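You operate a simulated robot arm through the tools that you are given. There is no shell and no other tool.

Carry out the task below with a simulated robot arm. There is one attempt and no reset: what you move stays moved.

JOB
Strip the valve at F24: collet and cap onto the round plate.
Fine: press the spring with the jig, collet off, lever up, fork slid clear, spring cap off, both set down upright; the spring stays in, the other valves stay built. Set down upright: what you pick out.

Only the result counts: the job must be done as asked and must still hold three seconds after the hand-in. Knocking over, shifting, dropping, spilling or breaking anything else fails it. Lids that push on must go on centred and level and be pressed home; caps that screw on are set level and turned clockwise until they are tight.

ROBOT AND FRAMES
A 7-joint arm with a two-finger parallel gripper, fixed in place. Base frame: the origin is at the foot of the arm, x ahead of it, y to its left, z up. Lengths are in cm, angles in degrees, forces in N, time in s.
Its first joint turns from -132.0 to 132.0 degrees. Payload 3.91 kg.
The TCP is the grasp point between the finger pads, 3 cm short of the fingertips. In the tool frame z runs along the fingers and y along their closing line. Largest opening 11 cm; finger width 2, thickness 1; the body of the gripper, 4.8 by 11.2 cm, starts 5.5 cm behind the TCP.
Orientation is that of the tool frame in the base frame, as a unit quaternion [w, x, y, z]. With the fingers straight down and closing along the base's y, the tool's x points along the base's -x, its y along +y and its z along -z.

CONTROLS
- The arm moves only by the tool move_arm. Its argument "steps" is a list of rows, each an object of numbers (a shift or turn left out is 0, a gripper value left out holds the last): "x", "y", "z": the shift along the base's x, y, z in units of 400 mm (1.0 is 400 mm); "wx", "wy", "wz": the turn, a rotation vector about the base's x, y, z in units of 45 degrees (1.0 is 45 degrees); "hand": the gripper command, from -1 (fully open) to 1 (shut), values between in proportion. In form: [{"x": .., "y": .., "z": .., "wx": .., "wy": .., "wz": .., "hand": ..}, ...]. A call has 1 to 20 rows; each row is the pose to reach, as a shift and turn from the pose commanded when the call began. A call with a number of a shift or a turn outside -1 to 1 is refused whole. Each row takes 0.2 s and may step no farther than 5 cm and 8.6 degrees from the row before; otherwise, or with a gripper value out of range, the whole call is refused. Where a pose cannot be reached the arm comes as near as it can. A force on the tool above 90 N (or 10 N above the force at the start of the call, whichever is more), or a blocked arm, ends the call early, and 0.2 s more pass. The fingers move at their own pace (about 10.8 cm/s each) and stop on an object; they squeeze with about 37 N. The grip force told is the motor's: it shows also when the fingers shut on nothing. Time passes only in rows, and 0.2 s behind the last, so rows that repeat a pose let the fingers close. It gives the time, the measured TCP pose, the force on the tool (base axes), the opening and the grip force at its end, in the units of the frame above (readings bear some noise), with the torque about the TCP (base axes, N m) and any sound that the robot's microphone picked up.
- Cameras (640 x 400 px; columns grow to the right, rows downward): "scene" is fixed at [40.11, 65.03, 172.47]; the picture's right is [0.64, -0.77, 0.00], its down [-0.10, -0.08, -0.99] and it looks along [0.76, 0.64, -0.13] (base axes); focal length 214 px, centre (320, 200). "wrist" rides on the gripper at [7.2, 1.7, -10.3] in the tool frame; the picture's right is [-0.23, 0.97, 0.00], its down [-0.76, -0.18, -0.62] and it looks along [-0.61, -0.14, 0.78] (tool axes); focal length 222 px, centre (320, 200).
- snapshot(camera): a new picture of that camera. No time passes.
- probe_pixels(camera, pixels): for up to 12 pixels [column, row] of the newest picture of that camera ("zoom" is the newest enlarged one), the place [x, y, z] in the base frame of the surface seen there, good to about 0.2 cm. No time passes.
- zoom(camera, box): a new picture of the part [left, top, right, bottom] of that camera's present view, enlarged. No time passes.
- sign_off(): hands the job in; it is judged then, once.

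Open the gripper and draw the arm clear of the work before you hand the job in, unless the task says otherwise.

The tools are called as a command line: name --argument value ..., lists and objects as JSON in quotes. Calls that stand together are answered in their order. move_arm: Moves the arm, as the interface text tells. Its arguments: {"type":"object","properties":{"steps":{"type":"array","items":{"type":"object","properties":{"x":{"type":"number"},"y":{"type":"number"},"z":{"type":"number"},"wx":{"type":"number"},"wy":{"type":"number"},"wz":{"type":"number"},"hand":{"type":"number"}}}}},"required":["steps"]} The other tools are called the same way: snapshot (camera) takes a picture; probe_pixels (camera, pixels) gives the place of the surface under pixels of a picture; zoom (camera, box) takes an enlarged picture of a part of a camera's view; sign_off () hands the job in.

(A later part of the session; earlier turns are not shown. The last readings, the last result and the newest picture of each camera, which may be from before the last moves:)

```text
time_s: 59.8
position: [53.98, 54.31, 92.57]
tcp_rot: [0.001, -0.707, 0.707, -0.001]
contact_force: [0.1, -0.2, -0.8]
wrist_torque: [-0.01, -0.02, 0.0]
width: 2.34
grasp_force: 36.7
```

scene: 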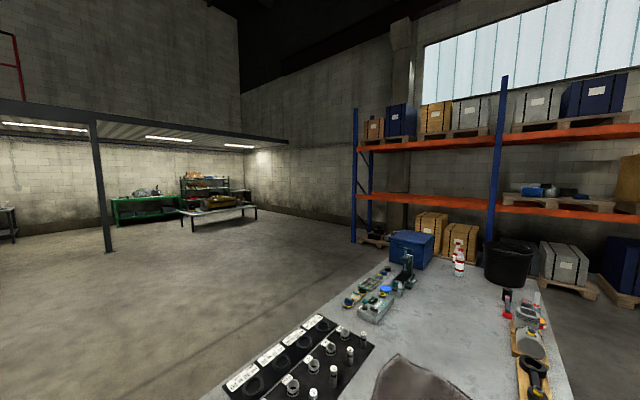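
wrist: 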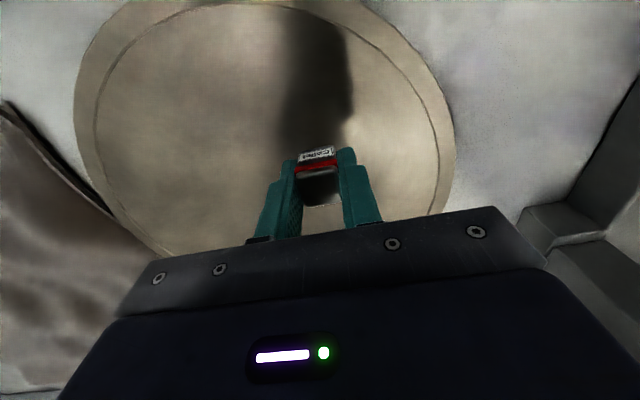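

move_arm --steps '[{"z": -0.0025}, {"z": -0.005}]'

move_arm --steps '[{"z": -0.0025}]'

move_arm --steps '[{"z": -0.0025}]'

```text
time_s: 60.4
position: [54.0, 54.48, 92.34]
tcp_rot: [0.0, 0.707, -0.707, 0.0]
contact_force: [0.0, 0.0, -0.7]
wrist_torque: [0.0, 0.0, 0.02]
width: 2.37
grasp_force: 36.8
```

```text
time_s: 60.8
position: [54.0, 54.38, 92.35]
tcp_rot: [0.0, -0.707, 0.707, 0.001]
contact_force: [-1.1, -0.4, -1.1]
wrist_torque: [0.0, 0.0, 0.0]
width: 2.35
grasp_force: 36.9
```

```text
time_s: 61.2
position: [54.16, 54.43, 92.14]
tcp_rot: [0.0, -0.707, 0.708, 0.0]
contact_force: [-0.1, 0.3, -0.5]
wrist_torque: [-0.02, -0.02, -0.02]
width: 2.36
grasp_force: 36.5
```

move_arm --steps '[{"z": -0.0025}]'

snapshot --camera "wrist"

zoom --camera "wrist" --box '[280, 120, 360, 220]'

```text
time_s: 61.6
position: [53.99, 54.45, 92.03]
tcp_rot: [0.0, 0.707, -0.707, 0.0]
contact_force: [-1.4, -4.9, 13.4]
wrist_torque: [-0.17, 0.07, 0.02]
width: 2.38
grasp_force: 36.8
```

```text
taken
```

wrist: 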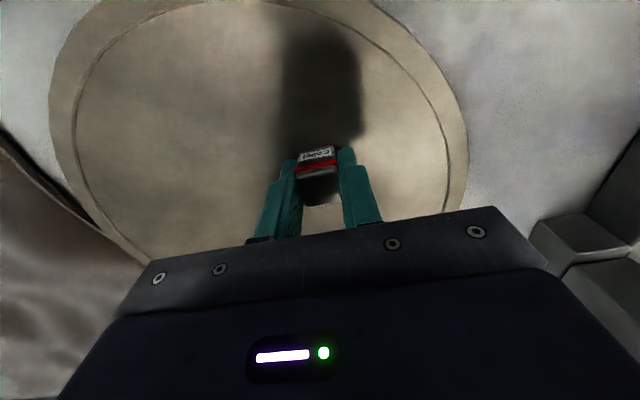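

```text
4.00 times, centred on (320, 170) of wrist
```

zoom: 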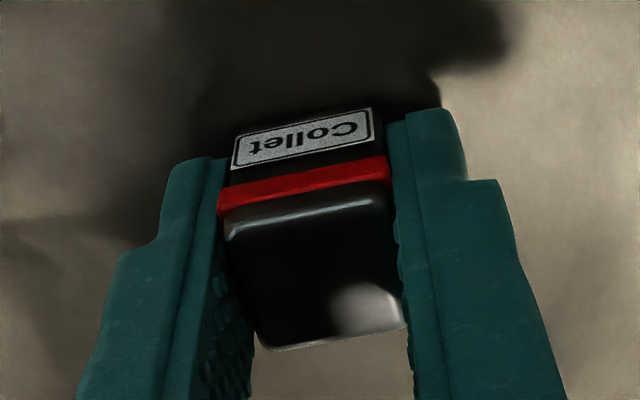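

Contact at z≈92.0 with 13 N. I open gently and lift straight up.

move_arm --steps '[{"hand": 0.5}, {"hand": 0.35}, {"hand": 0.3}, {"z": 0.005, "hand": 0.3}, {"z": 0.05, "hand": 0.3}, {"z": 0.14, "hand": 0.3}, {"z": 0.25, "hand": 0.3}, {"z": 0.36, "hand": 0.3}]'

snapshot --camera "wrist"

zoom --camera "wrist" --box '[240, 60, 400, 200]'

```text
time_s: 63.4
position: [54.09, 54.59, 106.46]
tcp_rot: [0.0, -0.707, 0.707, 0.001]
contact_force: [-0.5, 0.2, -0.9]
wrist_torque: [-0.01, 0.02, -0.02]
width: 3.84
grasp_force: 0.1
```

```text
taken
```

wrist: 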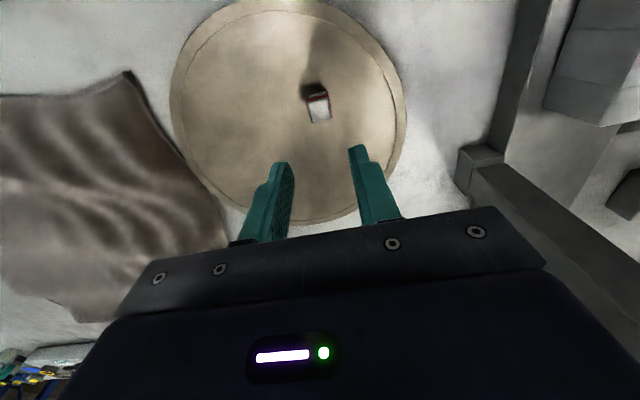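

```text
2.86 times, centred on (320, 130) of wrist
```

zoom: 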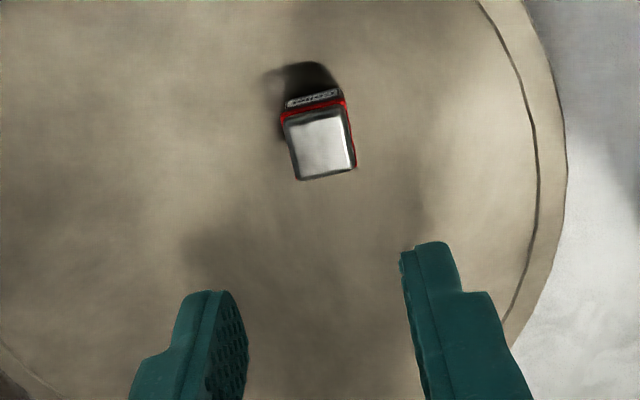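

The collet stands upright on the plate at zoom (320,140). Next I return to the lever handle: up to z≈140, over to (16.2,45.8).

move_arm --steps '[{"z": 0.1, "hand": 0.09}, {"z": 0.2}, {"z": 0.3, "x": -0.03}, {"z": 0.4, "x": -0.08}, {"z": 0.5, "x": -0.13}, {"z": 0.58, "x": -0.21}, {"z": 0.66, "x": -0.29, "y": -0.02}, {"z": 0.74, "x": -0.37, "y": -0.05}, {"z": 0.8, "x": -0.46, "y": -0.08}, {"z": 0.84, "x": -0.56, "y": -0.11}, {"z": 0.84, "x": -0.67, "y": -0.15}, {"z": 0.84, "x": -0.77, "y": -0.19}, {"z": 0.84, "x": -0.87, "y": -0.22}, {"z": 0.84, "x": -0.9475, "y": -0.22}, {"z": 0.74, "x": -0.9475, "y": -0.22}]'

snapshot --camera "wrist"

zoom --camera "wrist" --box '[240, 60, 420, 220]'

```text
time_s: 66.6
position: [16.09, 45.77, 136.35]
tcp_rot: [0.0, -0.707, 0.708, 0.0]
contact_force: [-0.6, 0.5, 0.0]
wrist_torque: [0.03, 0.01, -0.02]
width: 5.02
grasp_force: 0.0
```

```text
taken
```

wrist: 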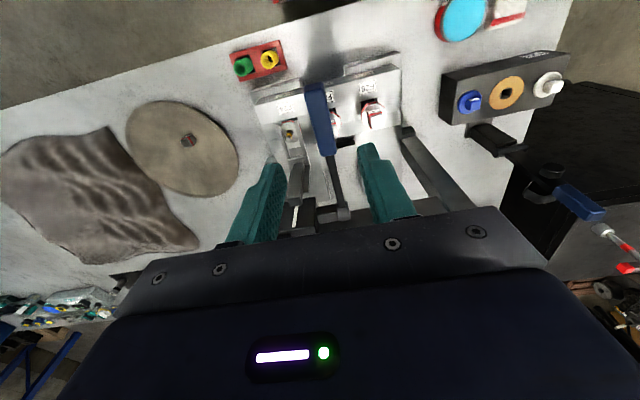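

```text
2.50 times, centred on (330, 140) of wrist
```

zoom: 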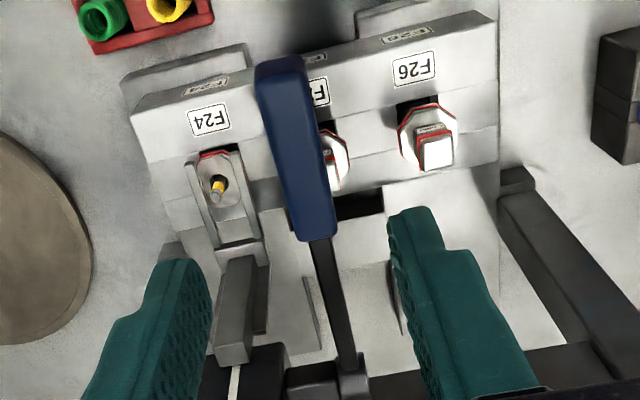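

I probe the handle's position.

probe_pixels --camera "zoom" --pixels '[[265, 80], [300, 75], [275, 120], [318, 115], [280, 200], [325, 195], [295, 230], [330, 230], [285, 70], [280, 95], [322, 260], [345, 350]]'

```text
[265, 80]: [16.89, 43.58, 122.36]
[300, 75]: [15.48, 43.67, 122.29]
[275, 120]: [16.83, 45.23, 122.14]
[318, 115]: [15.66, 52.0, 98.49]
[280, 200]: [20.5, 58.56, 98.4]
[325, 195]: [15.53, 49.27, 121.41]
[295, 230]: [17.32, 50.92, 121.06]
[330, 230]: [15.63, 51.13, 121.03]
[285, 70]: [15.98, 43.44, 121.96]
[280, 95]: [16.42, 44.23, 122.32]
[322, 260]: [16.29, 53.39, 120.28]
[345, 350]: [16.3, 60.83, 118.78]
```

The handle lies at about 80° (top z 122.3 at the tip, 121.0 at its root). I descend onto it at (16.2,45.9,120.7) and close.

move_arm --steps '[{"x": 0.003, "y": 0.0025, "z": -0.1}, {"x": 0.003, "y": 0.0025, "z": -0.2}, {"x": 0.003, "y": 0.0025, "z": -0.3}, {"x": 0.003, "y": 0.0025, "z": -0.36}, {"x": 0.003, "y": 0.0025, "z": -0.391}, {"x": 0.003, "y": 0.0025, "z": -0.391}]'

move_arm --steps '[{"hand": 0.4}, {"hand": 0.55}, {"hand": 1}, {"hand": 1}]'

snapshot --camera "wrist"

```text
time_s: 68.0
position: [16.36, 45.64, 120.54]
tcp_rot: [0.001, -0.707, 0.707, -0.001]
contact_force: [-0.8, -0.4, 0.2]
wrist_torque: [0.01, 0.0, -0.02]
width: 5.01
grasp_force: 0.0
```

```text
time_s: 69.0
position: [16.22, 45.86, 120.68]
tcp_rot: [0.0, -0.707, 0.708, 0.0]
contact_force: [2.9, 0.7, -1.0]
wrist_torque: [-0.04, -0.06, 0.1]
width: 2.18
grasp_force: 44.9
```

```text
taken
```

wrist: 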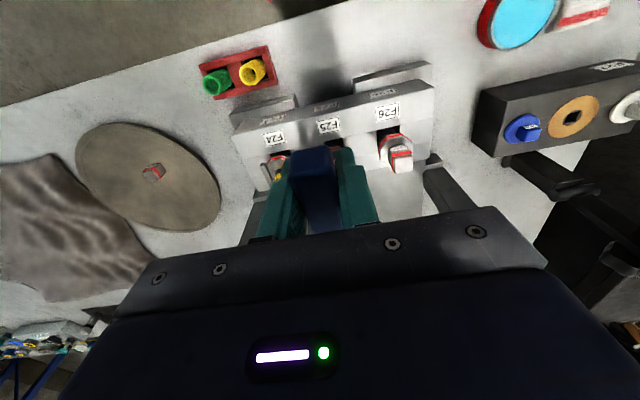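

Held. I swing the lever back up slowly, first to 60°.

move_arm --steps '[{"y": 0.005, "z": 0.0228}, {"y": 0.0098, "z": 0.0456}, {"y": 0.016, "z": 0.065}, {"y": 0.0221, "z": 0.0846}, {"y": 0.03, "z": 0.1035}, {"y": 0.0378, "z": 0.1224}, {"y": 0.047, "z": 0.1405}, {"y": 0.0567, "z": 0.1586}]'

snapshot --camera "wrist"

zoom --camera "wrist" --box '[220, 60, 380, 220]'

```text
time_s: 70.8
position: [16.25, 48.03, 126.9]
tcp_rot: [0.0, -0.707, 0.707, 0.0]
contact_force: [-0.3, -9.3, -4.4]
wrist_torque: [-1.41, -0.05, 0.08]
width: 2.18
grasp_force: 44.0
```

```text
taken
```

wrist: 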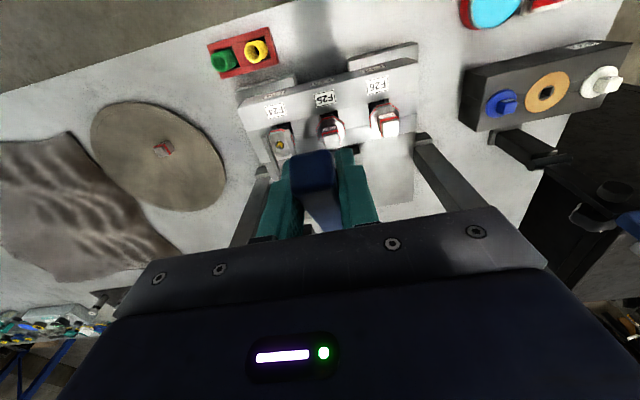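

```text
2.50 times, centred on (300, 140) of wrist
```

zoom: 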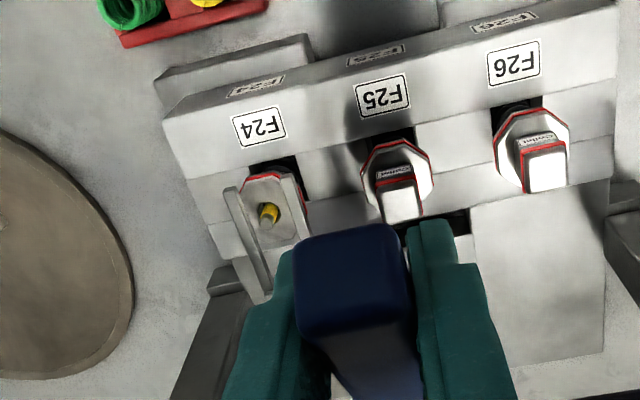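

The cap is following up and the stem stays in place. I swing the lever on to upright.

move_arm --steps '[{"y": 0.0219, "z": 0.0345}, {"y": 0.0469, "z": 0.0669}, {"y": 0.0745, "z": 0.0971}, {"y": 0.1046, "z": 0.1247}, {"y": 0.1371, "z": 0.1496}, {"y": 0.1716, "z": 0.1716}]'

move_arm --steps '[{"y": 0.0362, "z": 0.0189}, {"y": 0.074, "z": 0.0345}, {"y": 0.113, "z": 0.0468}, {"y": 0.153, "z": 0.0557}, {"y": 0.1935, "z": 0.061}]'

snapshot --camera "wrist"

zoom --camera "wrist" --box '[220, 0, 380, 160]'

```text
time_s: 72.2
position: [16.28, 54.87, 133.74]
tcp_rot: [0.0, -0.706, 0.708, 0.0]
contact_force: [3.2, -9.1, -3.6]
wrist_torque: [-1.41, 0.5, 0.3]
width: 2.21
grasp_force: 44.9
```

```text
time_s: 73.4
position: [16.23, 62.6, 136.14]
tcp_rot: [0.001, -0.707, 0.708, 0.001]
contact_force: [3.3, -9.4, 11.5]
wrist_torque: [-1.17, -0.34, 0.01]
width: 2.16
grasp_force: 45.4
```

```text
taken
```

wrist: 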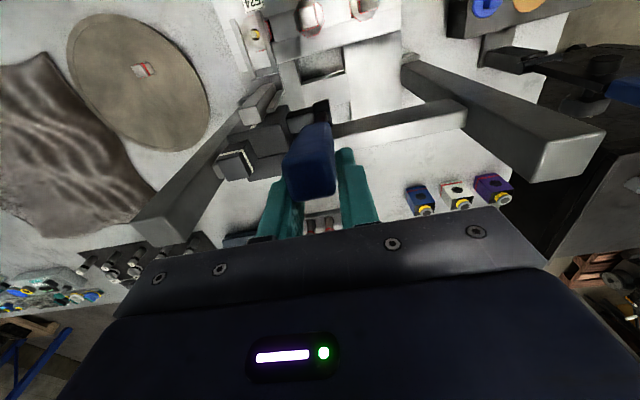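

```text
2.50 times, centred on (300, 80) of wrist
```

zoom: 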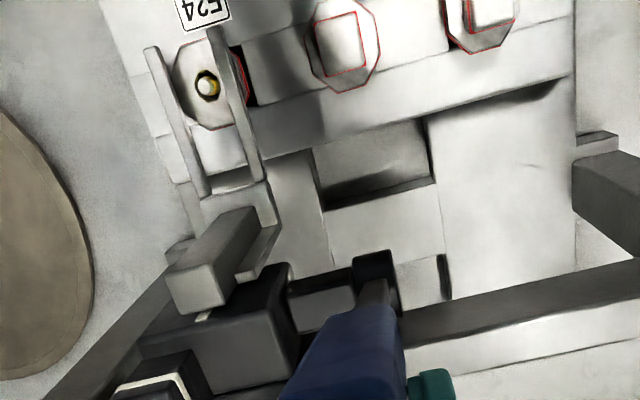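

The lever is within ~6° of upright. I finish the swing to y≈64.4.

move_arm --steps '[{"y": 0.022, "z": 0.001}, {"y": 0.042, "z": 0.0018}, {"y": 0.05, "z": 0.0018}]'

snapshot --camera "wrist"

zoom --camera "wrist" --box '[220, 0, 380, 160]'

probe_pixels --camera "zoom" --pixels '[[150, 60], [180, 150], [245, 100], [200, 85], [210, 115], [190, 60], [185, 270], [180, 290], [235, 190], [340, 330], [230, 50], [200, 50]]'

```text
time_s: 74.2
position: [16.24, 64.52, 136.3]
tcp_rot: [0.001, -0.707, 0.708, 0.001]
contact_force: [3.6, -7.6, 19.7]
wrist_torque: [-1.5, -0.01, 0.11]
width: 2.18
grasp_force: 45.3
```

```text
taken
```

wrist: 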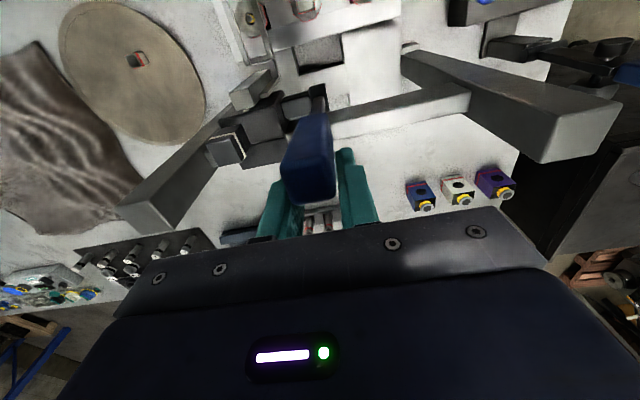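

```text
2.50 times, centred on (300, 80) of wrist
```

zoom: 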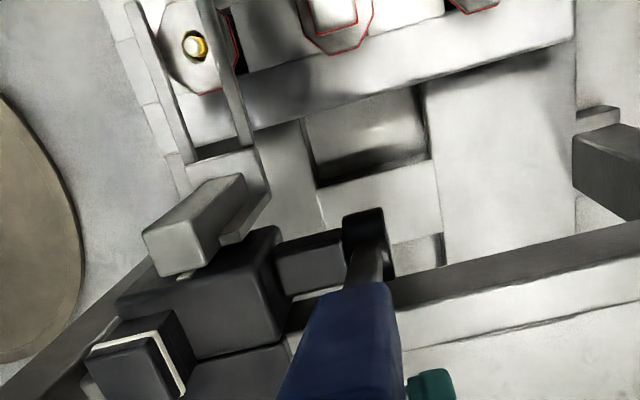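

```text
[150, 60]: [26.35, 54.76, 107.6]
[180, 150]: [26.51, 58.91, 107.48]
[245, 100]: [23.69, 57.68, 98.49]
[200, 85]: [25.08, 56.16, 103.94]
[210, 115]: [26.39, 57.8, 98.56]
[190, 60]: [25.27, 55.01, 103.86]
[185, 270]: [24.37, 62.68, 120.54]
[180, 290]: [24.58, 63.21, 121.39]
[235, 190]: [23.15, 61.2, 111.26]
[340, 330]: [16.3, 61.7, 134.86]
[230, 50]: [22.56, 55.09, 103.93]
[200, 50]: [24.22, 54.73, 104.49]
```

The tine top reads 107.5 against 107.85 at first, so the lever lacks a few degrees. I push on slightly in +y and relieve the downward load.

move_arm --steps '[{"y": 0.01, "z": 0.005}, {"y": 0.02, "z": 0.008}]'

snapshot --camera "wrist"

zoom --camera "wrist" --box '[220, 0, 380, 220]'

probe_pixels --camera "wrist" --pixels '[[278, 18], [293, 60], [313, 22], [297, 140], [300, 180], [310, 195], [320, 170], [330, 190]]'

```text
time_s: 74.8
position: [16.24, 65.41, 136.18]
tcp_rot: [0.0, -0.707, 0.707, -0.002]
contact_force: [0.6, -7.3, -12.4]
wrist_torque: [-1.26, -0.4, 0.01]
width: 2.19
grasp_force: 45.3
```

```text
taken
```

wrist: 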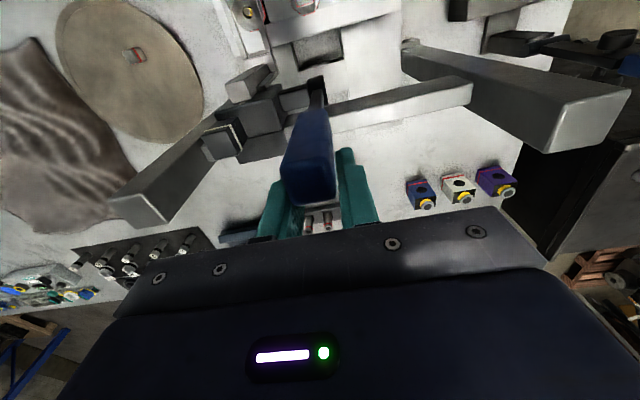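

```text
1.82 times, centred on (300, 110) of wrist
```

zoom: 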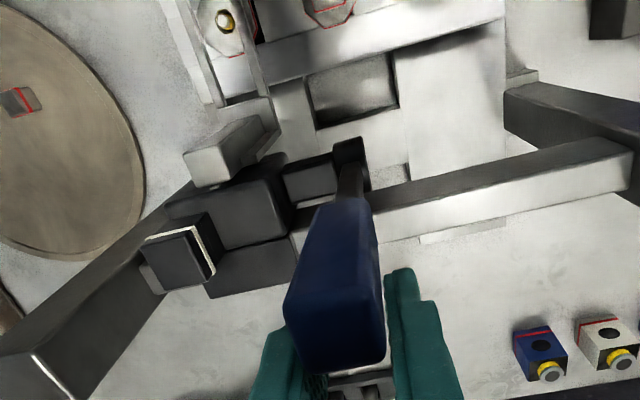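

```text
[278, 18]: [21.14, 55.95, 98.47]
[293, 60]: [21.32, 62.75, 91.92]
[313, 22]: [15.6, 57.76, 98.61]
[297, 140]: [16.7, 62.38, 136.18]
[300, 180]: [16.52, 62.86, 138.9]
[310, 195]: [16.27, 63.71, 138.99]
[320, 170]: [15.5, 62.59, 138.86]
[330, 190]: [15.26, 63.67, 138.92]
```

The handle has crept forward in the pads (its top is centred at y≈63.5, TCP at 65.4). I open, re-centre on it and close again.

move_arm --steps '[{"hand": 0.3}, {"hand": 0.3}, {"y": -0.02, "hand": 0.3}, {"y": -0.043, "hand": 0.3}, {"y": -0.043, "hand": 0.5}, {"y": -0.043, "hand": 1}, {"y": -0.043, "hand": 1}]'

snapshot --camera "wrist"

probe_pixels --camera "wrist" --pixels '[[300, 190], [330, 190], [310, 205], [320, 170], [315, 215], [325, 205]]'

```text
time_s: 76.4
position: [16.31, 63.77, 136.43]
tcp_rot: [0.0, 0.708, -0.707, 0.001]
contact_force: [0.4, -1.3, -2.3]
wrist_torque: [-0.27, -0.01, 0.18]
width: 2.17
grasp_force: 45.3
```

```text
taken
```

wrist: 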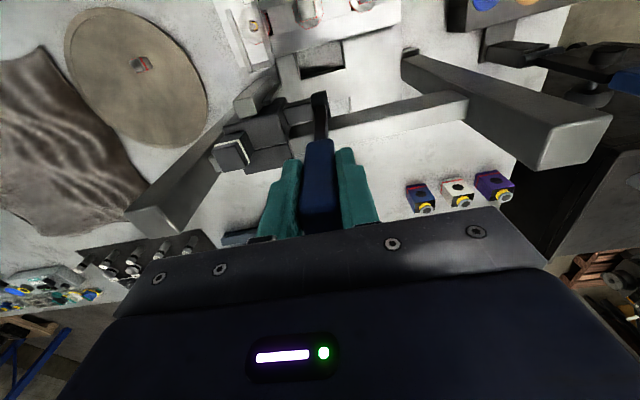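

```text
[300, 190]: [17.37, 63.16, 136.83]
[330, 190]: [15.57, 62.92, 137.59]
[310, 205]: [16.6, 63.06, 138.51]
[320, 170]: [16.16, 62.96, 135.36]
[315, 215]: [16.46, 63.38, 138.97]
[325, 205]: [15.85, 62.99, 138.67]
```

Re-gripped and centred, with the handle front at y≈63.0 against 63.2–63.4 at first. I push the rest, +0.6 cm.

move_arm --steps '[{"y": 0.006}, {"y": 0.012}, {"y": 0.016}]'

snapshot --camera "wrist"

zoom --camera "wrist" --box '[200, 0, 360, 160]'

probe_pixels --camera "wrist" --pixels '[[300, 190], [330, 190], [310, 205], [320, 170], [315, 215], [325, 205]]'

```text
time_s: 77.2
position: [16.38, 64.32, 136.59]
tcp_rot: [0.001, -0.707, 0.707, -0.001]
contact_force: [1.6, -33.7, -16.5]
wrist_torque: [-0.11, 0.02, 0.1]
width: 2.21
grasp_force: 44.7
```

```text
taken
```

wrist: 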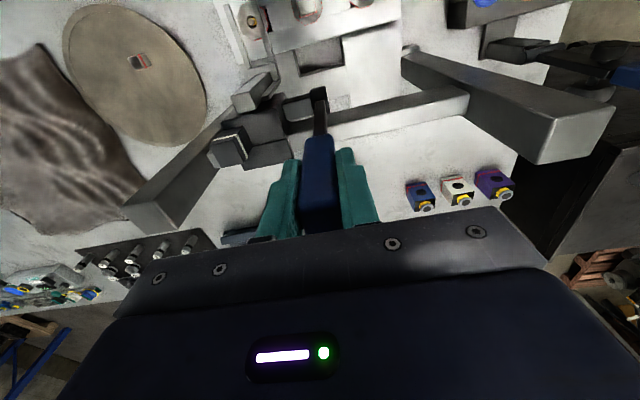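

```text
2.50 times, centred on (280, 80) of wrist
```

zoom: 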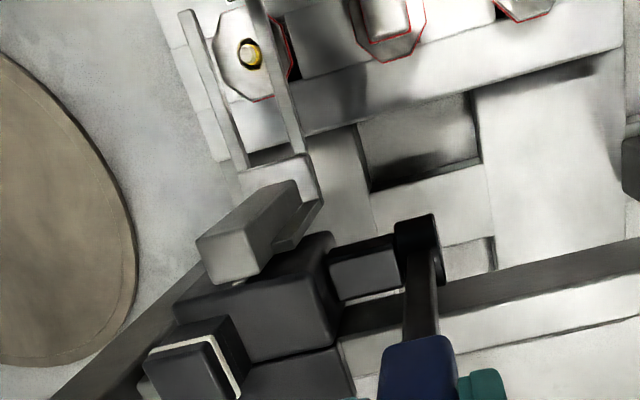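

```text
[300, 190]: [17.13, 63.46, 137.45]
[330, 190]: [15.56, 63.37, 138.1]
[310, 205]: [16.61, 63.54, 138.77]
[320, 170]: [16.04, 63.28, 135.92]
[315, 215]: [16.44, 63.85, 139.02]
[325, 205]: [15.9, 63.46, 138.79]
```

Force −34 N and the handle front back at y≈63.3 mean the up stop is reached. I verify the tine height.

probe_pixels --camera "zoom" --pixels '[[192, 40], [235, 150], [288, 120], [270, 50], [225, 245], [250, 52], [260, 80], [225, 60], [230, 280], [325, 290]]'

```text
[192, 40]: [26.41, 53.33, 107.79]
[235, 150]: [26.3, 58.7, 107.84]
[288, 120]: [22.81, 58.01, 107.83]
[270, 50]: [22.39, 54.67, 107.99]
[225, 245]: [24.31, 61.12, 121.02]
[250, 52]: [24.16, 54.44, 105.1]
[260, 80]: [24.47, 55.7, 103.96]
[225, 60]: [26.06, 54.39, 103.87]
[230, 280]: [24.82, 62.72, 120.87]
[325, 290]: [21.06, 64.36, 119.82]
```

The lever is fully up (tine tops at 107.85). Holding the handle, I relieve the stop force and slide the carriage back toward -x off F24, slowly.

move_arm --steps '[{"y": -0.004}, {"y": -0.004, "x": -0.005}, {"y": -0.004, "x": -0.01}, {"y": -0.004, "x": -0.02}, {"y": -0.004, "x": -0.03}]'

snapshot --camera "wrist"

zoom --camera "wrist" --box '[200, 0, 360, 160]'

```text
time_s: 78.4
position: [15.07, 64.25, 136.58]
tcp_rot: [0.001, -0.707, 0.708, 0.001]
contact_force: [0.4, 3.0, -5.2]
wrist_torque: [1.43, -0.26, 0.01]
width: 2.2
grasp_force: 44.3
```

```text
taken
```

wrist: 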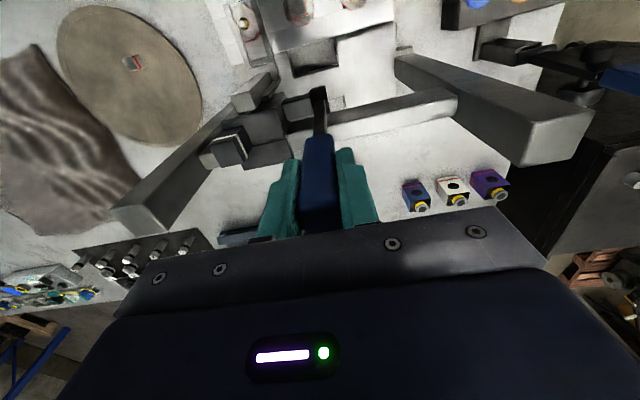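

```text
2.50 times, centred on (280, 80) of wrist
```

zoom: 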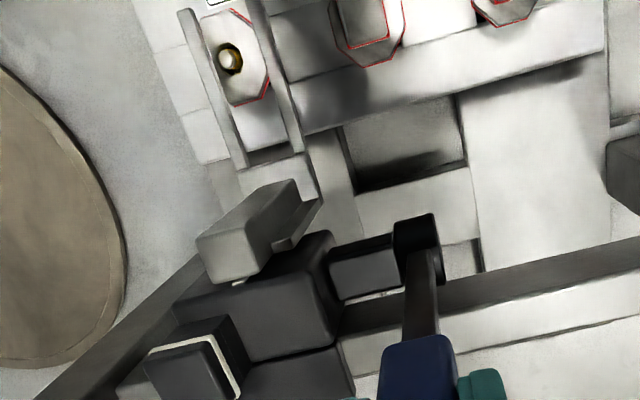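

It slides freely. I continue another 7 cm to the fork's starting place over F25.

move_arm --steps '[{"x": -0.0125}, {"x": -0.025}, {"x": -0.0375}, {"x": -0.05}, {"x": -0.0625}, {"x": -0.075}, {"x": -0.0875}, {"x": -0.1}, {"x": -0.1125}, {"x": -0.125}, {"x": -0.1375}, {"x": -0.15}, {"x": -0.1625}, {"x": -0.172}, {"x": -0.176}]'

snapshot --camera "wrist"

zoom --camera "wrist" --box '[200, 0, 360, 160]'

probe_pixels --camera "zoom" --pixels '[[325, 290], [225, 245], [192, 40], [288, 120], [270, 50], [235, 150], [310, 380], [240, 30]]'

```text
time_s: 81.6
position: [8.04, 64.25, 136.7]
tcp_rot: [0.0, -0.707, 0.707, 0.001]
contact_force: [-2.1, 1.9, 21.7]
wrist_torque: [0.4, -0.12, 0.07]
width: 2.21
grasp_force: 45.1
```

```text
taken
```

wrist: 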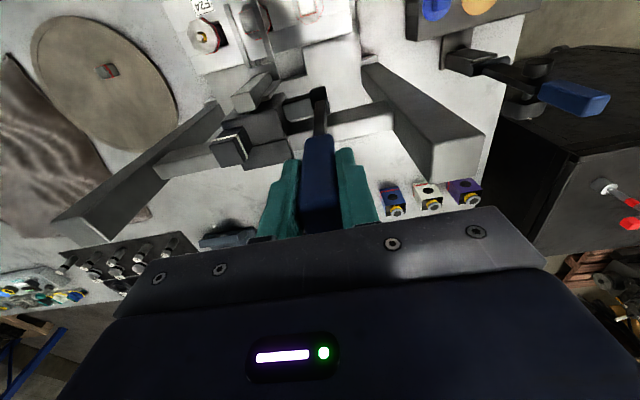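

```text
2.50 times, centred on (280, 80) of wrist
```

zoom: 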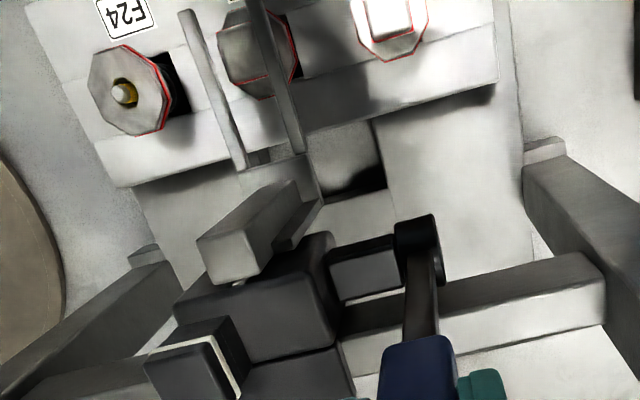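

```text
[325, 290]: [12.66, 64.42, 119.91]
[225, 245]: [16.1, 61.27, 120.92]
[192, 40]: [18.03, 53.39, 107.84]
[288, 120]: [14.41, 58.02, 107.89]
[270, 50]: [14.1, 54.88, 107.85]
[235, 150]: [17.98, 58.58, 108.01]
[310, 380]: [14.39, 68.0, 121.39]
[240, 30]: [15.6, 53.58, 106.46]
```

The fork is back over F25 at full height, and F24's cap with the yellow stem is free. I open off the handle, rise, and move over toward F24.

move_arm --steps '[{"hand": 0.3}, {"hand": 0.2}, {"hand": 0.2}, {"z": 0.06, "hand": 0.2}, {"z": 0.15, "hand": 0.2}, {"z": 0.24, "hand": 0.2}, {"z": 0.28, "y": -0.08, "hand": 0.2}, {"x": 0.06, "z": 0.28, "y": -0.18, "hand": 0.0}, {"x": 0.14, "z": 0.24, "y": -0.26, "hand": -0.2}, {"x": 0.24, "z": 0.2, "y": -0.32, "hand": -0.3}, {"x": 0.34, "z": 0.12, "y": -0.35, "hand": -0.3}, {"x": 0.4, "z": 0.05, "y": -0.35, "hand": -0.3}]'

snapshot --camera "wrist"

zoom --camera "wrist" --box '[270, 50, 390, 170]'

```text
refused: row 11 steps farther than a row can; nothing moved
```

```text
taken
```

wrist: 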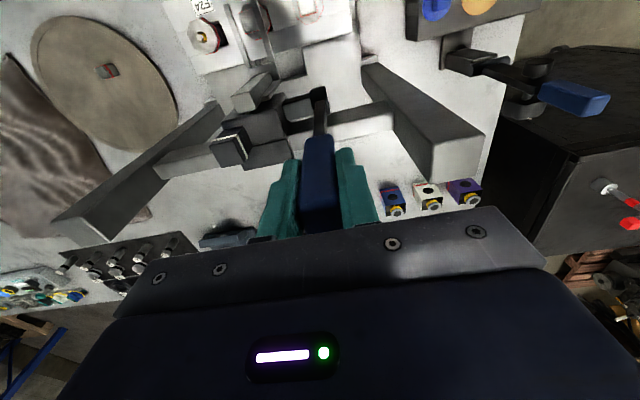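

```text
3.33 times, centred on (330, 110) of wrist
```

zoom: 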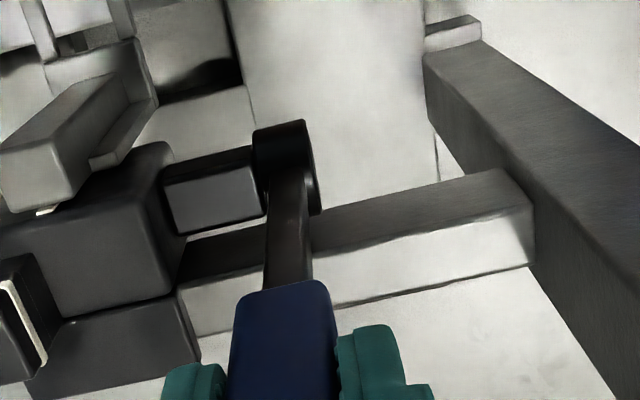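

Refused for a long row; I repeat with shorter rows.

move_arm --steps '[{"hand": 0.3}, {"hand": 0.2}, {"hand": 0.2}, {"z": 0.06, "hand": 0.2}, {"z": 0.15, "hand": 0.2}, {"z": 0.24, "hand": 0.2}, {"z": 0.28, "y": -0.08, "hand": 0.2}, {"x": 0.06, "z": 0.28, "y": -0.17, "hand": 0.0}, {"x": 0.12, "z": 0.25, "y": -0.25, "hand": -0.2}, {"x": 0.2, "z": 0.2, "y": -0.31, "hand": -0.3}, {"x": 0.28, "z": 0.13, "y": -0.34, "hand": -0.3}, {"x": 0.36, "z": 0.06, "y": -0.35, "hand": -0.3}, {"x": 0.4, "z": -0.02, "y": -0.35, "hand": -0.3}]'

snapshot --camera "wrist"

zoom --camera "wrist" --box '[270, 50, 390, 170]'

```text
time_s: 84.4
position: [24.05, 50.49, 135.72]
tcp_rot: [0.0, -0.707, 0.707, 0.001]
contact_force: [-0.5, -0.4, -0.4]
wrist_torque: [0.0, -0.06, 0.0]
width: 7.16
grasp_force: 0.1
```

```text
taken
```

wrist: 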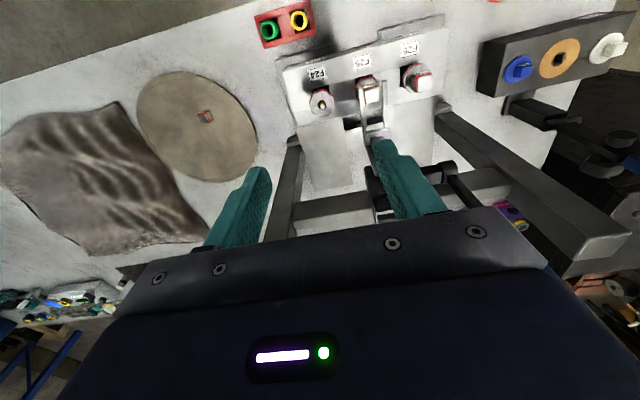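

```text
3.33 times, centred on (330, 110) of wrist
```

zoom: 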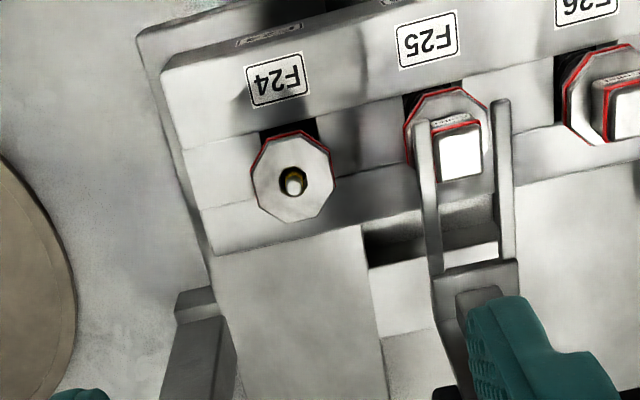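

F24's cap is exposed at zoom (292,180). I zoom in to get its centre, its flats and its height.

zoom --camera "wrist" --box '[300, 80, 340, 120]'

probe_pixels --camera "zoom" --pixels '[[165, 200], [320, 170], [230, 110], [270, 270], [220, 190], [190, 130], [300, 120], [190, 260], [305, 240], [225, 170], [240, 280], [235, 90]]'

```text
10.00 times, centred on (320, 100) of wrist
```

zoom: 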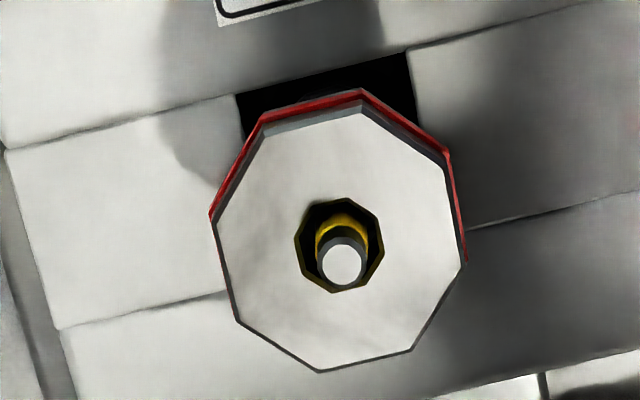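

```text
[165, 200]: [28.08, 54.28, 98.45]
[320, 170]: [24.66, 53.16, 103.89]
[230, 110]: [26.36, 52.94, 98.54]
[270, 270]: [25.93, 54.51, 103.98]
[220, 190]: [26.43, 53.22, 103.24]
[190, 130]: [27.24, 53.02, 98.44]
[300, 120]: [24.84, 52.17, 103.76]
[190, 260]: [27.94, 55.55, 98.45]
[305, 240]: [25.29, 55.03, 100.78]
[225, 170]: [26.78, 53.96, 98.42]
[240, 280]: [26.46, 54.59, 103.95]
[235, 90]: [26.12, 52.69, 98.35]
```

The octagon's flats face ±x and ±y, its centre is (24.5,54.3), it is ~4.4 cm across and its top is at z 103.9. I go above it and descend with a 6 cm opening, stopping first at z≈110.

move_arm --steps '[{"x": 0.0112, "y": 0.095, "z": -0.06, "hand": -0.09}, {"x": 0.0112, "y": 0.095, "z": -0.17}, {"x": 0.0112, "y": 0.095, "z": -0.28}, {"x": 0.0112, "y": 0.095, "z": -0.39}, {"x": 0.0112, "y": 0.095, "z": -0.5}, {"x": 0.0112, "y": 0.095, "z": -0.59}, {"x": 0.0112, "y": 0.095, "z": -0.64}, {"x": 0.0112, "y": 0.095, "z": -0.64}]'

snapshot --camera "wrist"

zoom --camera "wrist" --box '[240, 90, 400, 230]'

```text
time_s: 86.2
position: [24.6, 54.18, 110.08]
tcp_rot: [0.0, -0.706, 0.708, -0.001]
contact_force: [-0.4, 0.0, -0.7]
wrist_torque: [0.0, -0.01, -0.01]
width: 6.0
grasp_force: 0.0
```

```text
taken
```

wrist: 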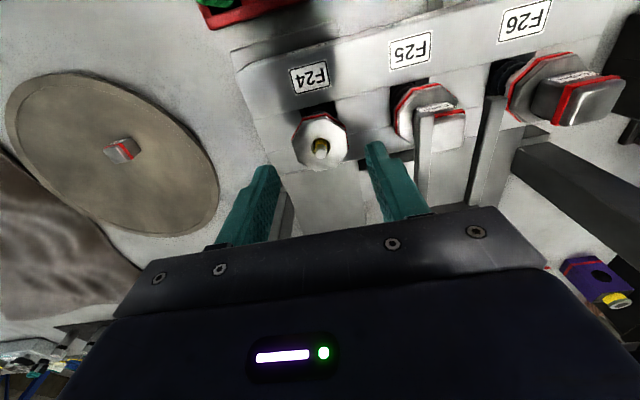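

```text
2.86 times, centred on (320, 160) of wrist
```

zoom: 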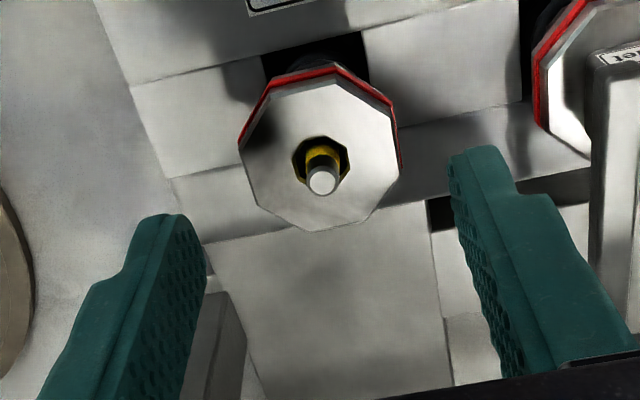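

The hand is centred. I descend to z≈105.6 (tips at 102.6, above the cap's underside) and close gently.

move_arm --steps '[{"x": -0.001, "y": 0.003, "z": -0.04}, {"x": -0.001, "y": 0.003, "z": -0.08}, {"x": -0.001, "y": 0.003, "z": -0.112}, {"x": -0.001, "y": 0.003, "z": -0.112}]'

move_arm --steps '[{"hand": 0.05}, {"hand": 0.12}, {"hand": 0.18}, {"hand": 0.24}, {"hand": 1}, {"hand": 1}]'

snapshot --camera "wrist"

zoom --camera "wrist" --box '[240, 90, 400, 230]'

```text
time_s: 87.2
position: [24.46, 54.23, 105.67]
tcp_rot: [0.0, 0.707, -0.707, 0.0]
contact_force: [0.4, 0.7, -0.4]
wrist_torque: [-0.03, -0.01, 0.02]
width: 5.98
grasp_force: 0.0
```

```text
time_s: 88.6
position: [24.35, 54.09, 105.73]
tcp_rot: [0.0, -0.707, 0.707, 0.0]
contact_force: [0.8, 0.5, 0.3]
wrist_torque: [0.01, 0.03, 0.03]
width: 4.33
grasp_force: 36.1
```

```text
taken
```

wrist: 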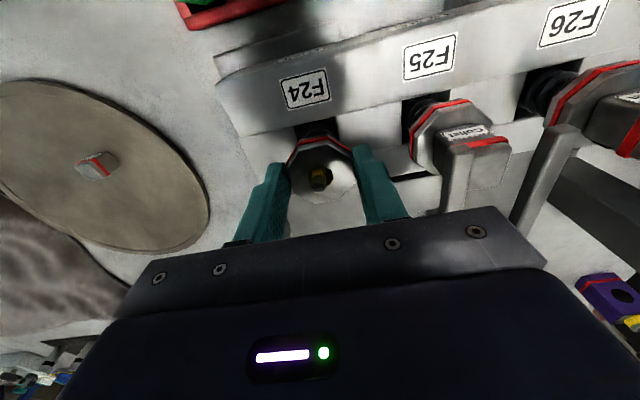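

```text
2.86 times, centred on (320, 160) of wrist
```

zoom: 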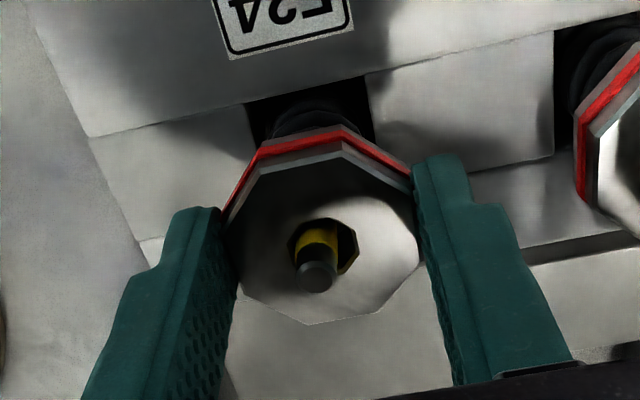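

The cap is held (4.33 cm). I lift it straight up slowly by 3 cm.

move_arm --steps '[{"z": 0.01}, {"z": 0.02}, {"z": 0.03}, {"z": 0.045}, {"z": 0.06}, {"z": 0.075}]'

snapshot --camera "wrist"

zoom --camera "wrist" --box '[240, 90, 400, 230]'

```text
time_s: 90.0
position: [24.54, 54.13, 108.56]
tcp_rot: [0.0, -0.706, 0.708, 0.0]
contact_force: [0.7, -0.9, -1.0]
wrist_torque: [0.01, 0.0, 0.02]
width: 4.34
grasp_force: 37.3
```

```text
taken
```

wrist: 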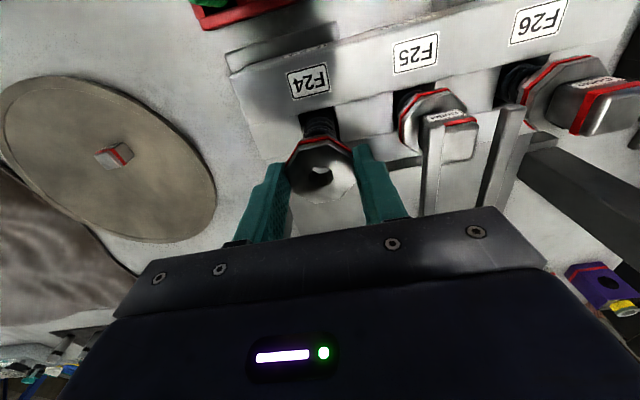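

```text
2.86 times, centred on (320, 160) of wrist
```

zoom: 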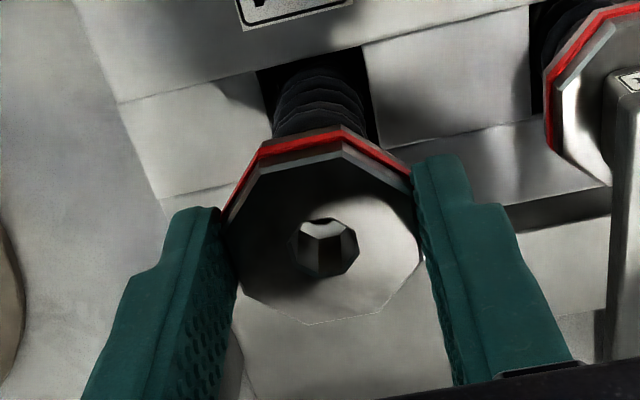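

The cap is up 3 cm; the spring shows behind it at zoom (320,95). I probe to see whether it stayed in the head.

probe_pixels --camera "zoom" --pixels '[[320, 80], [320, 100], [300, 115], [340, 120], [325, 228], [325, 255], [320, 70], [350, 100], [290, 80], [325, 140]]'

move_arm --steps '[{"z": 0.02}, {"z": 0.04}, {"z": 0.06}]'

snapshot --camera "wrist"

zoom --camera "wrist" --box '[240, 70, 400, 210]'

```text
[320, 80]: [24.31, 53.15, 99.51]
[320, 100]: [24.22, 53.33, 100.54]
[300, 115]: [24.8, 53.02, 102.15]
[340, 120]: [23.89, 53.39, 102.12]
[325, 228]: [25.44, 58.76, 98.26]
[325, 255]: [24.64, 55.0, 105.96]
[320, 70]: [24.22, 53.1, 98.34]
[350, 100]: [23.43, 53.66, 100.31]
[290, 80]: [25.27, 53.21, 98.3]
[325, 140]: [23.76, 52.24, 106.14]
```

```text
time_s: 90.8
position: [24.41, 54.11, 111.02]
tcp_rot: [0.0, -0.706, 0.708, 0.0]
contact_force: [0.2, -0.7, -0.5]
wrist_torque: [-0.02, -0.04, 0.01]
width: 4.34
grasp_force: 37.4
```

```text
taken
```

wrist: 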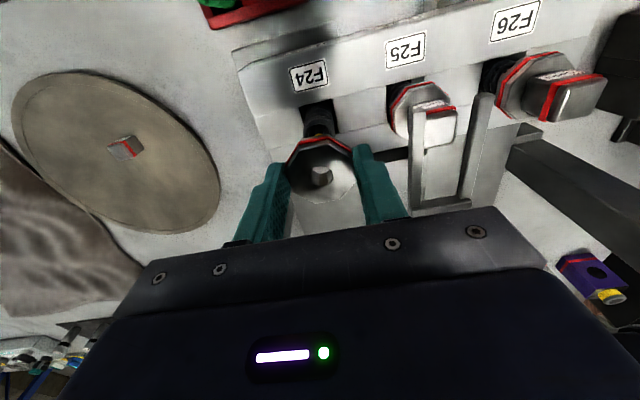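

```text
2.86 times, centred on (320, 140) of wrist
```

zoom: 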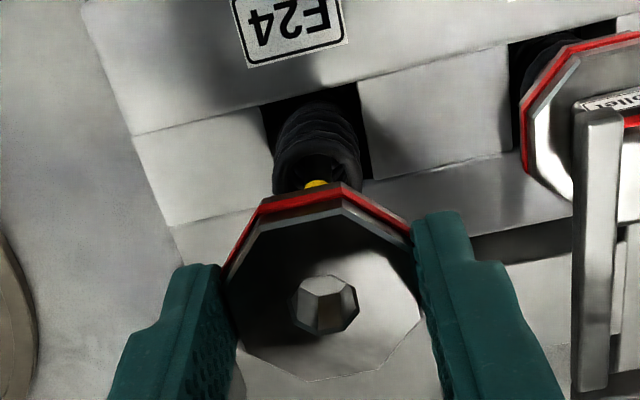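

The spring and stem stay in the head and the cap is clear. I carry the cap over to the plate at about (62,60).

move_arm --steps '[{"z": 0.1}, {"z": 0.2}, {"z": 0.3}, {"z": 0.37, "x": 0.06}, {"z": 0.4, "x": 0.15}, {"z": 0.4, "x": 0.25}, {"z": 0.38, "x": 0.35}, {"z": 0.35, "x": 0.45}, {"z": 0.31, "x": 0.55, "y": 0.02}, {"z": 0.27, "x": 0.65, "y": 0.05}, {"z": 0.22, "x": 0.75, "y": 0.09}, {"z": 0.16, "x": 0.84, "y": 0.12}, {"z": 0.1, "x": 0.91, "y": 0.147}, {"z": 0.03, "x": 0.94, "y": 0.147}, {"z": -0.06, "x": 0.94, "y": 0.147}, {"z": -0.15, "x": 0.94, "y": 0.147}]'

snapshot --camera "wrist"

probe_pixels --camera "wrist" --pixels '[[320, 100], [320, 140], [320, 40], [250, 130], [300, 160], [330, 130]]'

```text
time_s: 94.2
position: [62.16, 59.88, 105.25]
tcp_rot: [0.0, -0.707, 0.707, 0.0]
contact_force: [-0.4, -0.1, -0.6]
wrist_torque: [0.0, -0.04, 0.02]
width: 4.32
grasp_force: 37.4
```

```text
taken
```

wrist: 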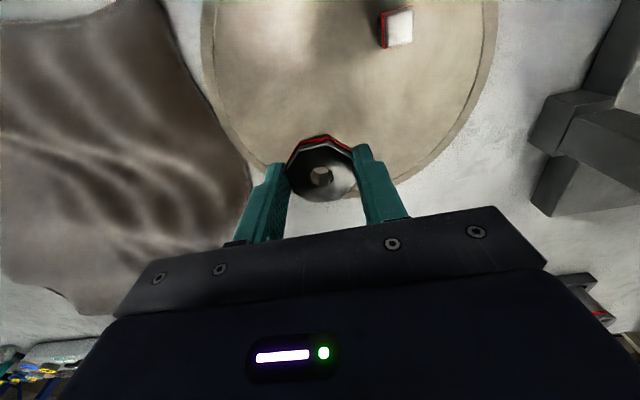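

```text
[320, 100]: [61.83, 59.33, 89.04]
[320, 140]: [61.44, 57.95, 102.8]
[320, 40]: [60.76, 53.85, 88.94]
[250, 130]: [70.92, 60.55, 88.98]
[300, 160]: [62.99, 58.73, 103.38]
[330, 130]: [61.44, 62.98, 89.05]
```

The plate is under the cap at z≈89.0. I descend to z≈93.2, then feel for contact in small steps.

move_arm --steps '[{"z": -0.08}, {"z": -0.16}, {"z": -0.24}, {"z": -0.29}, {"z": -0.301}, {"z": -0.301}]'

move_arm --steps '[{"z": -0.005}, {"z": -0.01}]'

move_arm --steps '[{"z": -0.005}]'

snapshot --camera "wrist"

zoom --camera "wrist" --box '[240, 90, 400, 230]'

```text
time_s: 95.6
position: [62.13, 60.02, 93.0]
tcp_rot: [0.0, 0.707, -0.707, 0.0]
contact_force: [0.6, -0.1, -0.4]
wrist_torque: [-0.02, 0.0, 0.0]
width: 4.34
grasp_force: 36.9
```

```text
time_s: 96.2
position: [62.03, 59.74, 92.6]
tcp_rot: [0.0, -0.707, 0.708, 0.0]
contact_force: [0.6, 0.3, -0.4]
wrist_torque: [0.01, -0.03, -0.01]
width: 4.32
grasp_force: 37.2
```

```text
time_s: 96.6
position: [62.01, 60.01, 92.33]
tcp_rot: [0.001, -0.706, 0.708, 0.0]
contact_force: [0.6, 0.2, -1.3]
wrist_torque: [0.01, -0.05, 0.0]
width: 4.31
grasp_force: 37.0
```

```text
taken
```

wrist: 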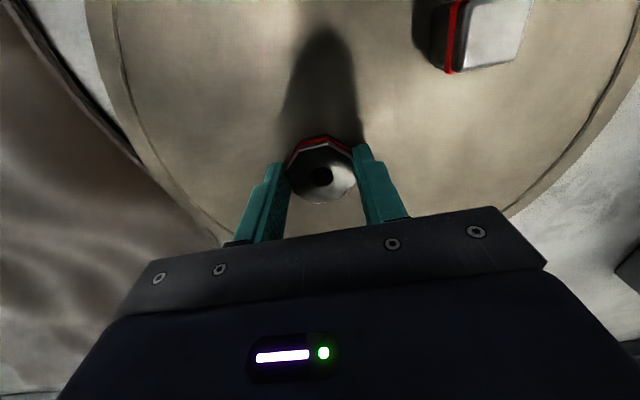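

```text
2.86 times, centred on (320, 160) of wrist
```

zoom: 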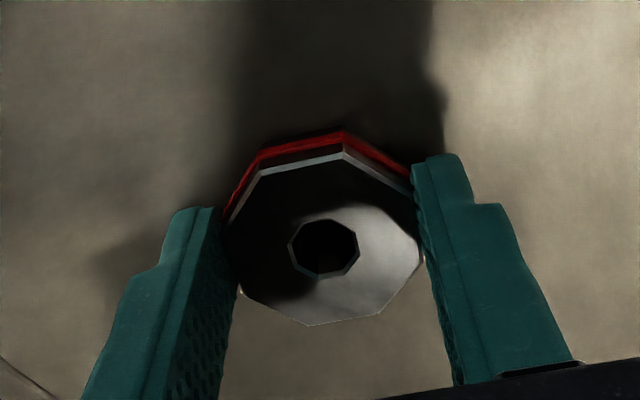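

No contact yet; I continue in 1 mm steps.

move_arm --steps '[{"z": -0.0025}]'

move_arm --steps '[{"z": -0.0025}]'

move_arm --steps '[{"z": -0.0025}]'

```text
time_s: 97.0
position: [62.07, 59.96, 92.41]
tcp_rot: [0.0, -0.707, 0.707, 0.0]
contact_force: [-0.1, -1.2, 3.9]
wrist_torque: [-0.01, 0.09, 0.03]
width: 4.33
grasp_force: 37.3
```

```text
time_s: 97.4
position: [62.06, 59.93, 92.43]
tcp_rot: [-0.001, 0.708, -0.707, 0.0]
contact_force: [-2.3, -4.7, 20.6]
wrist_torque: [-0.18, 0.3, 0.03]
width: 4.31
grasp_force: 36.4
```

```text
time_s: 97.8
position: [62.02, 60.07, 92.29]
tcp_rot: [0.001, -0.706, 0.708, 0.0]
contact_force: [0.2, -3.2, 29.8]
wrist_torque: [-0.17, 0.02, 0.01]
width: 4.35
grasp_force: 36.8
```

The cap is seated on the plate (30 N). I ease off 1 mm, open slowly and lift away.

move_arm --steps '[{"z": 0.002}, {"z": 0.002, "hand": 0.15}, {"z": 0.002, "hand": 0.05}, {"z": 0.002, "hand": -0.1}, {"z": 0.01, "hand": -0.1}, {"z": 0.06, "hand": -0.1}, {"z": 0.15, "hand": -0.1}, {"z": 0.26, "hand": -0.1}, {"z": 0.37, "hand": -0.1}]'

snapshot --camera "wrist"

zoom --camera "wrist" --box '[220, 0, 420, 180]'

```text
time_s: 99.8
position: [61.92, 60.15, 106.87]
tcp_rot: [-0.001, -0.706, 0.708, 0.0]
contact_force: [0.0, -0.8, -0.1]
wrist_torque: [-0.01, 0.05, 0.01]
width: 6.05
grasp_force: 0.0
```

```text
taken
```

wrist: 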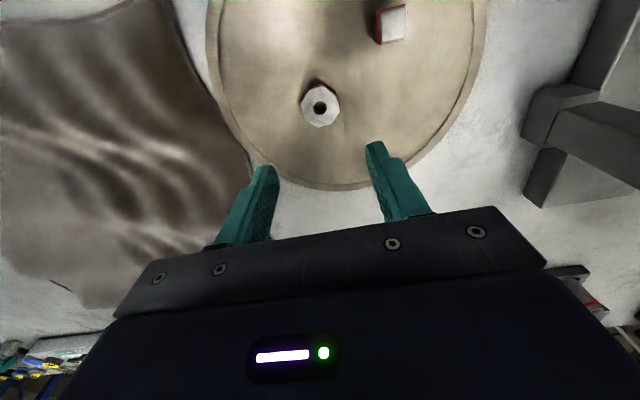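

```text
2.22 times, centred on (320, 90) of wrist
```

zoom: 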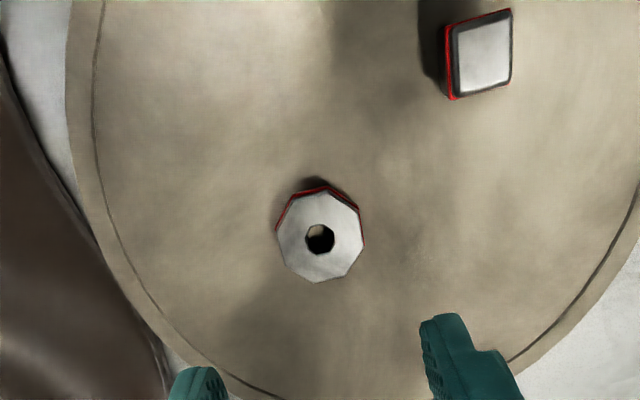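

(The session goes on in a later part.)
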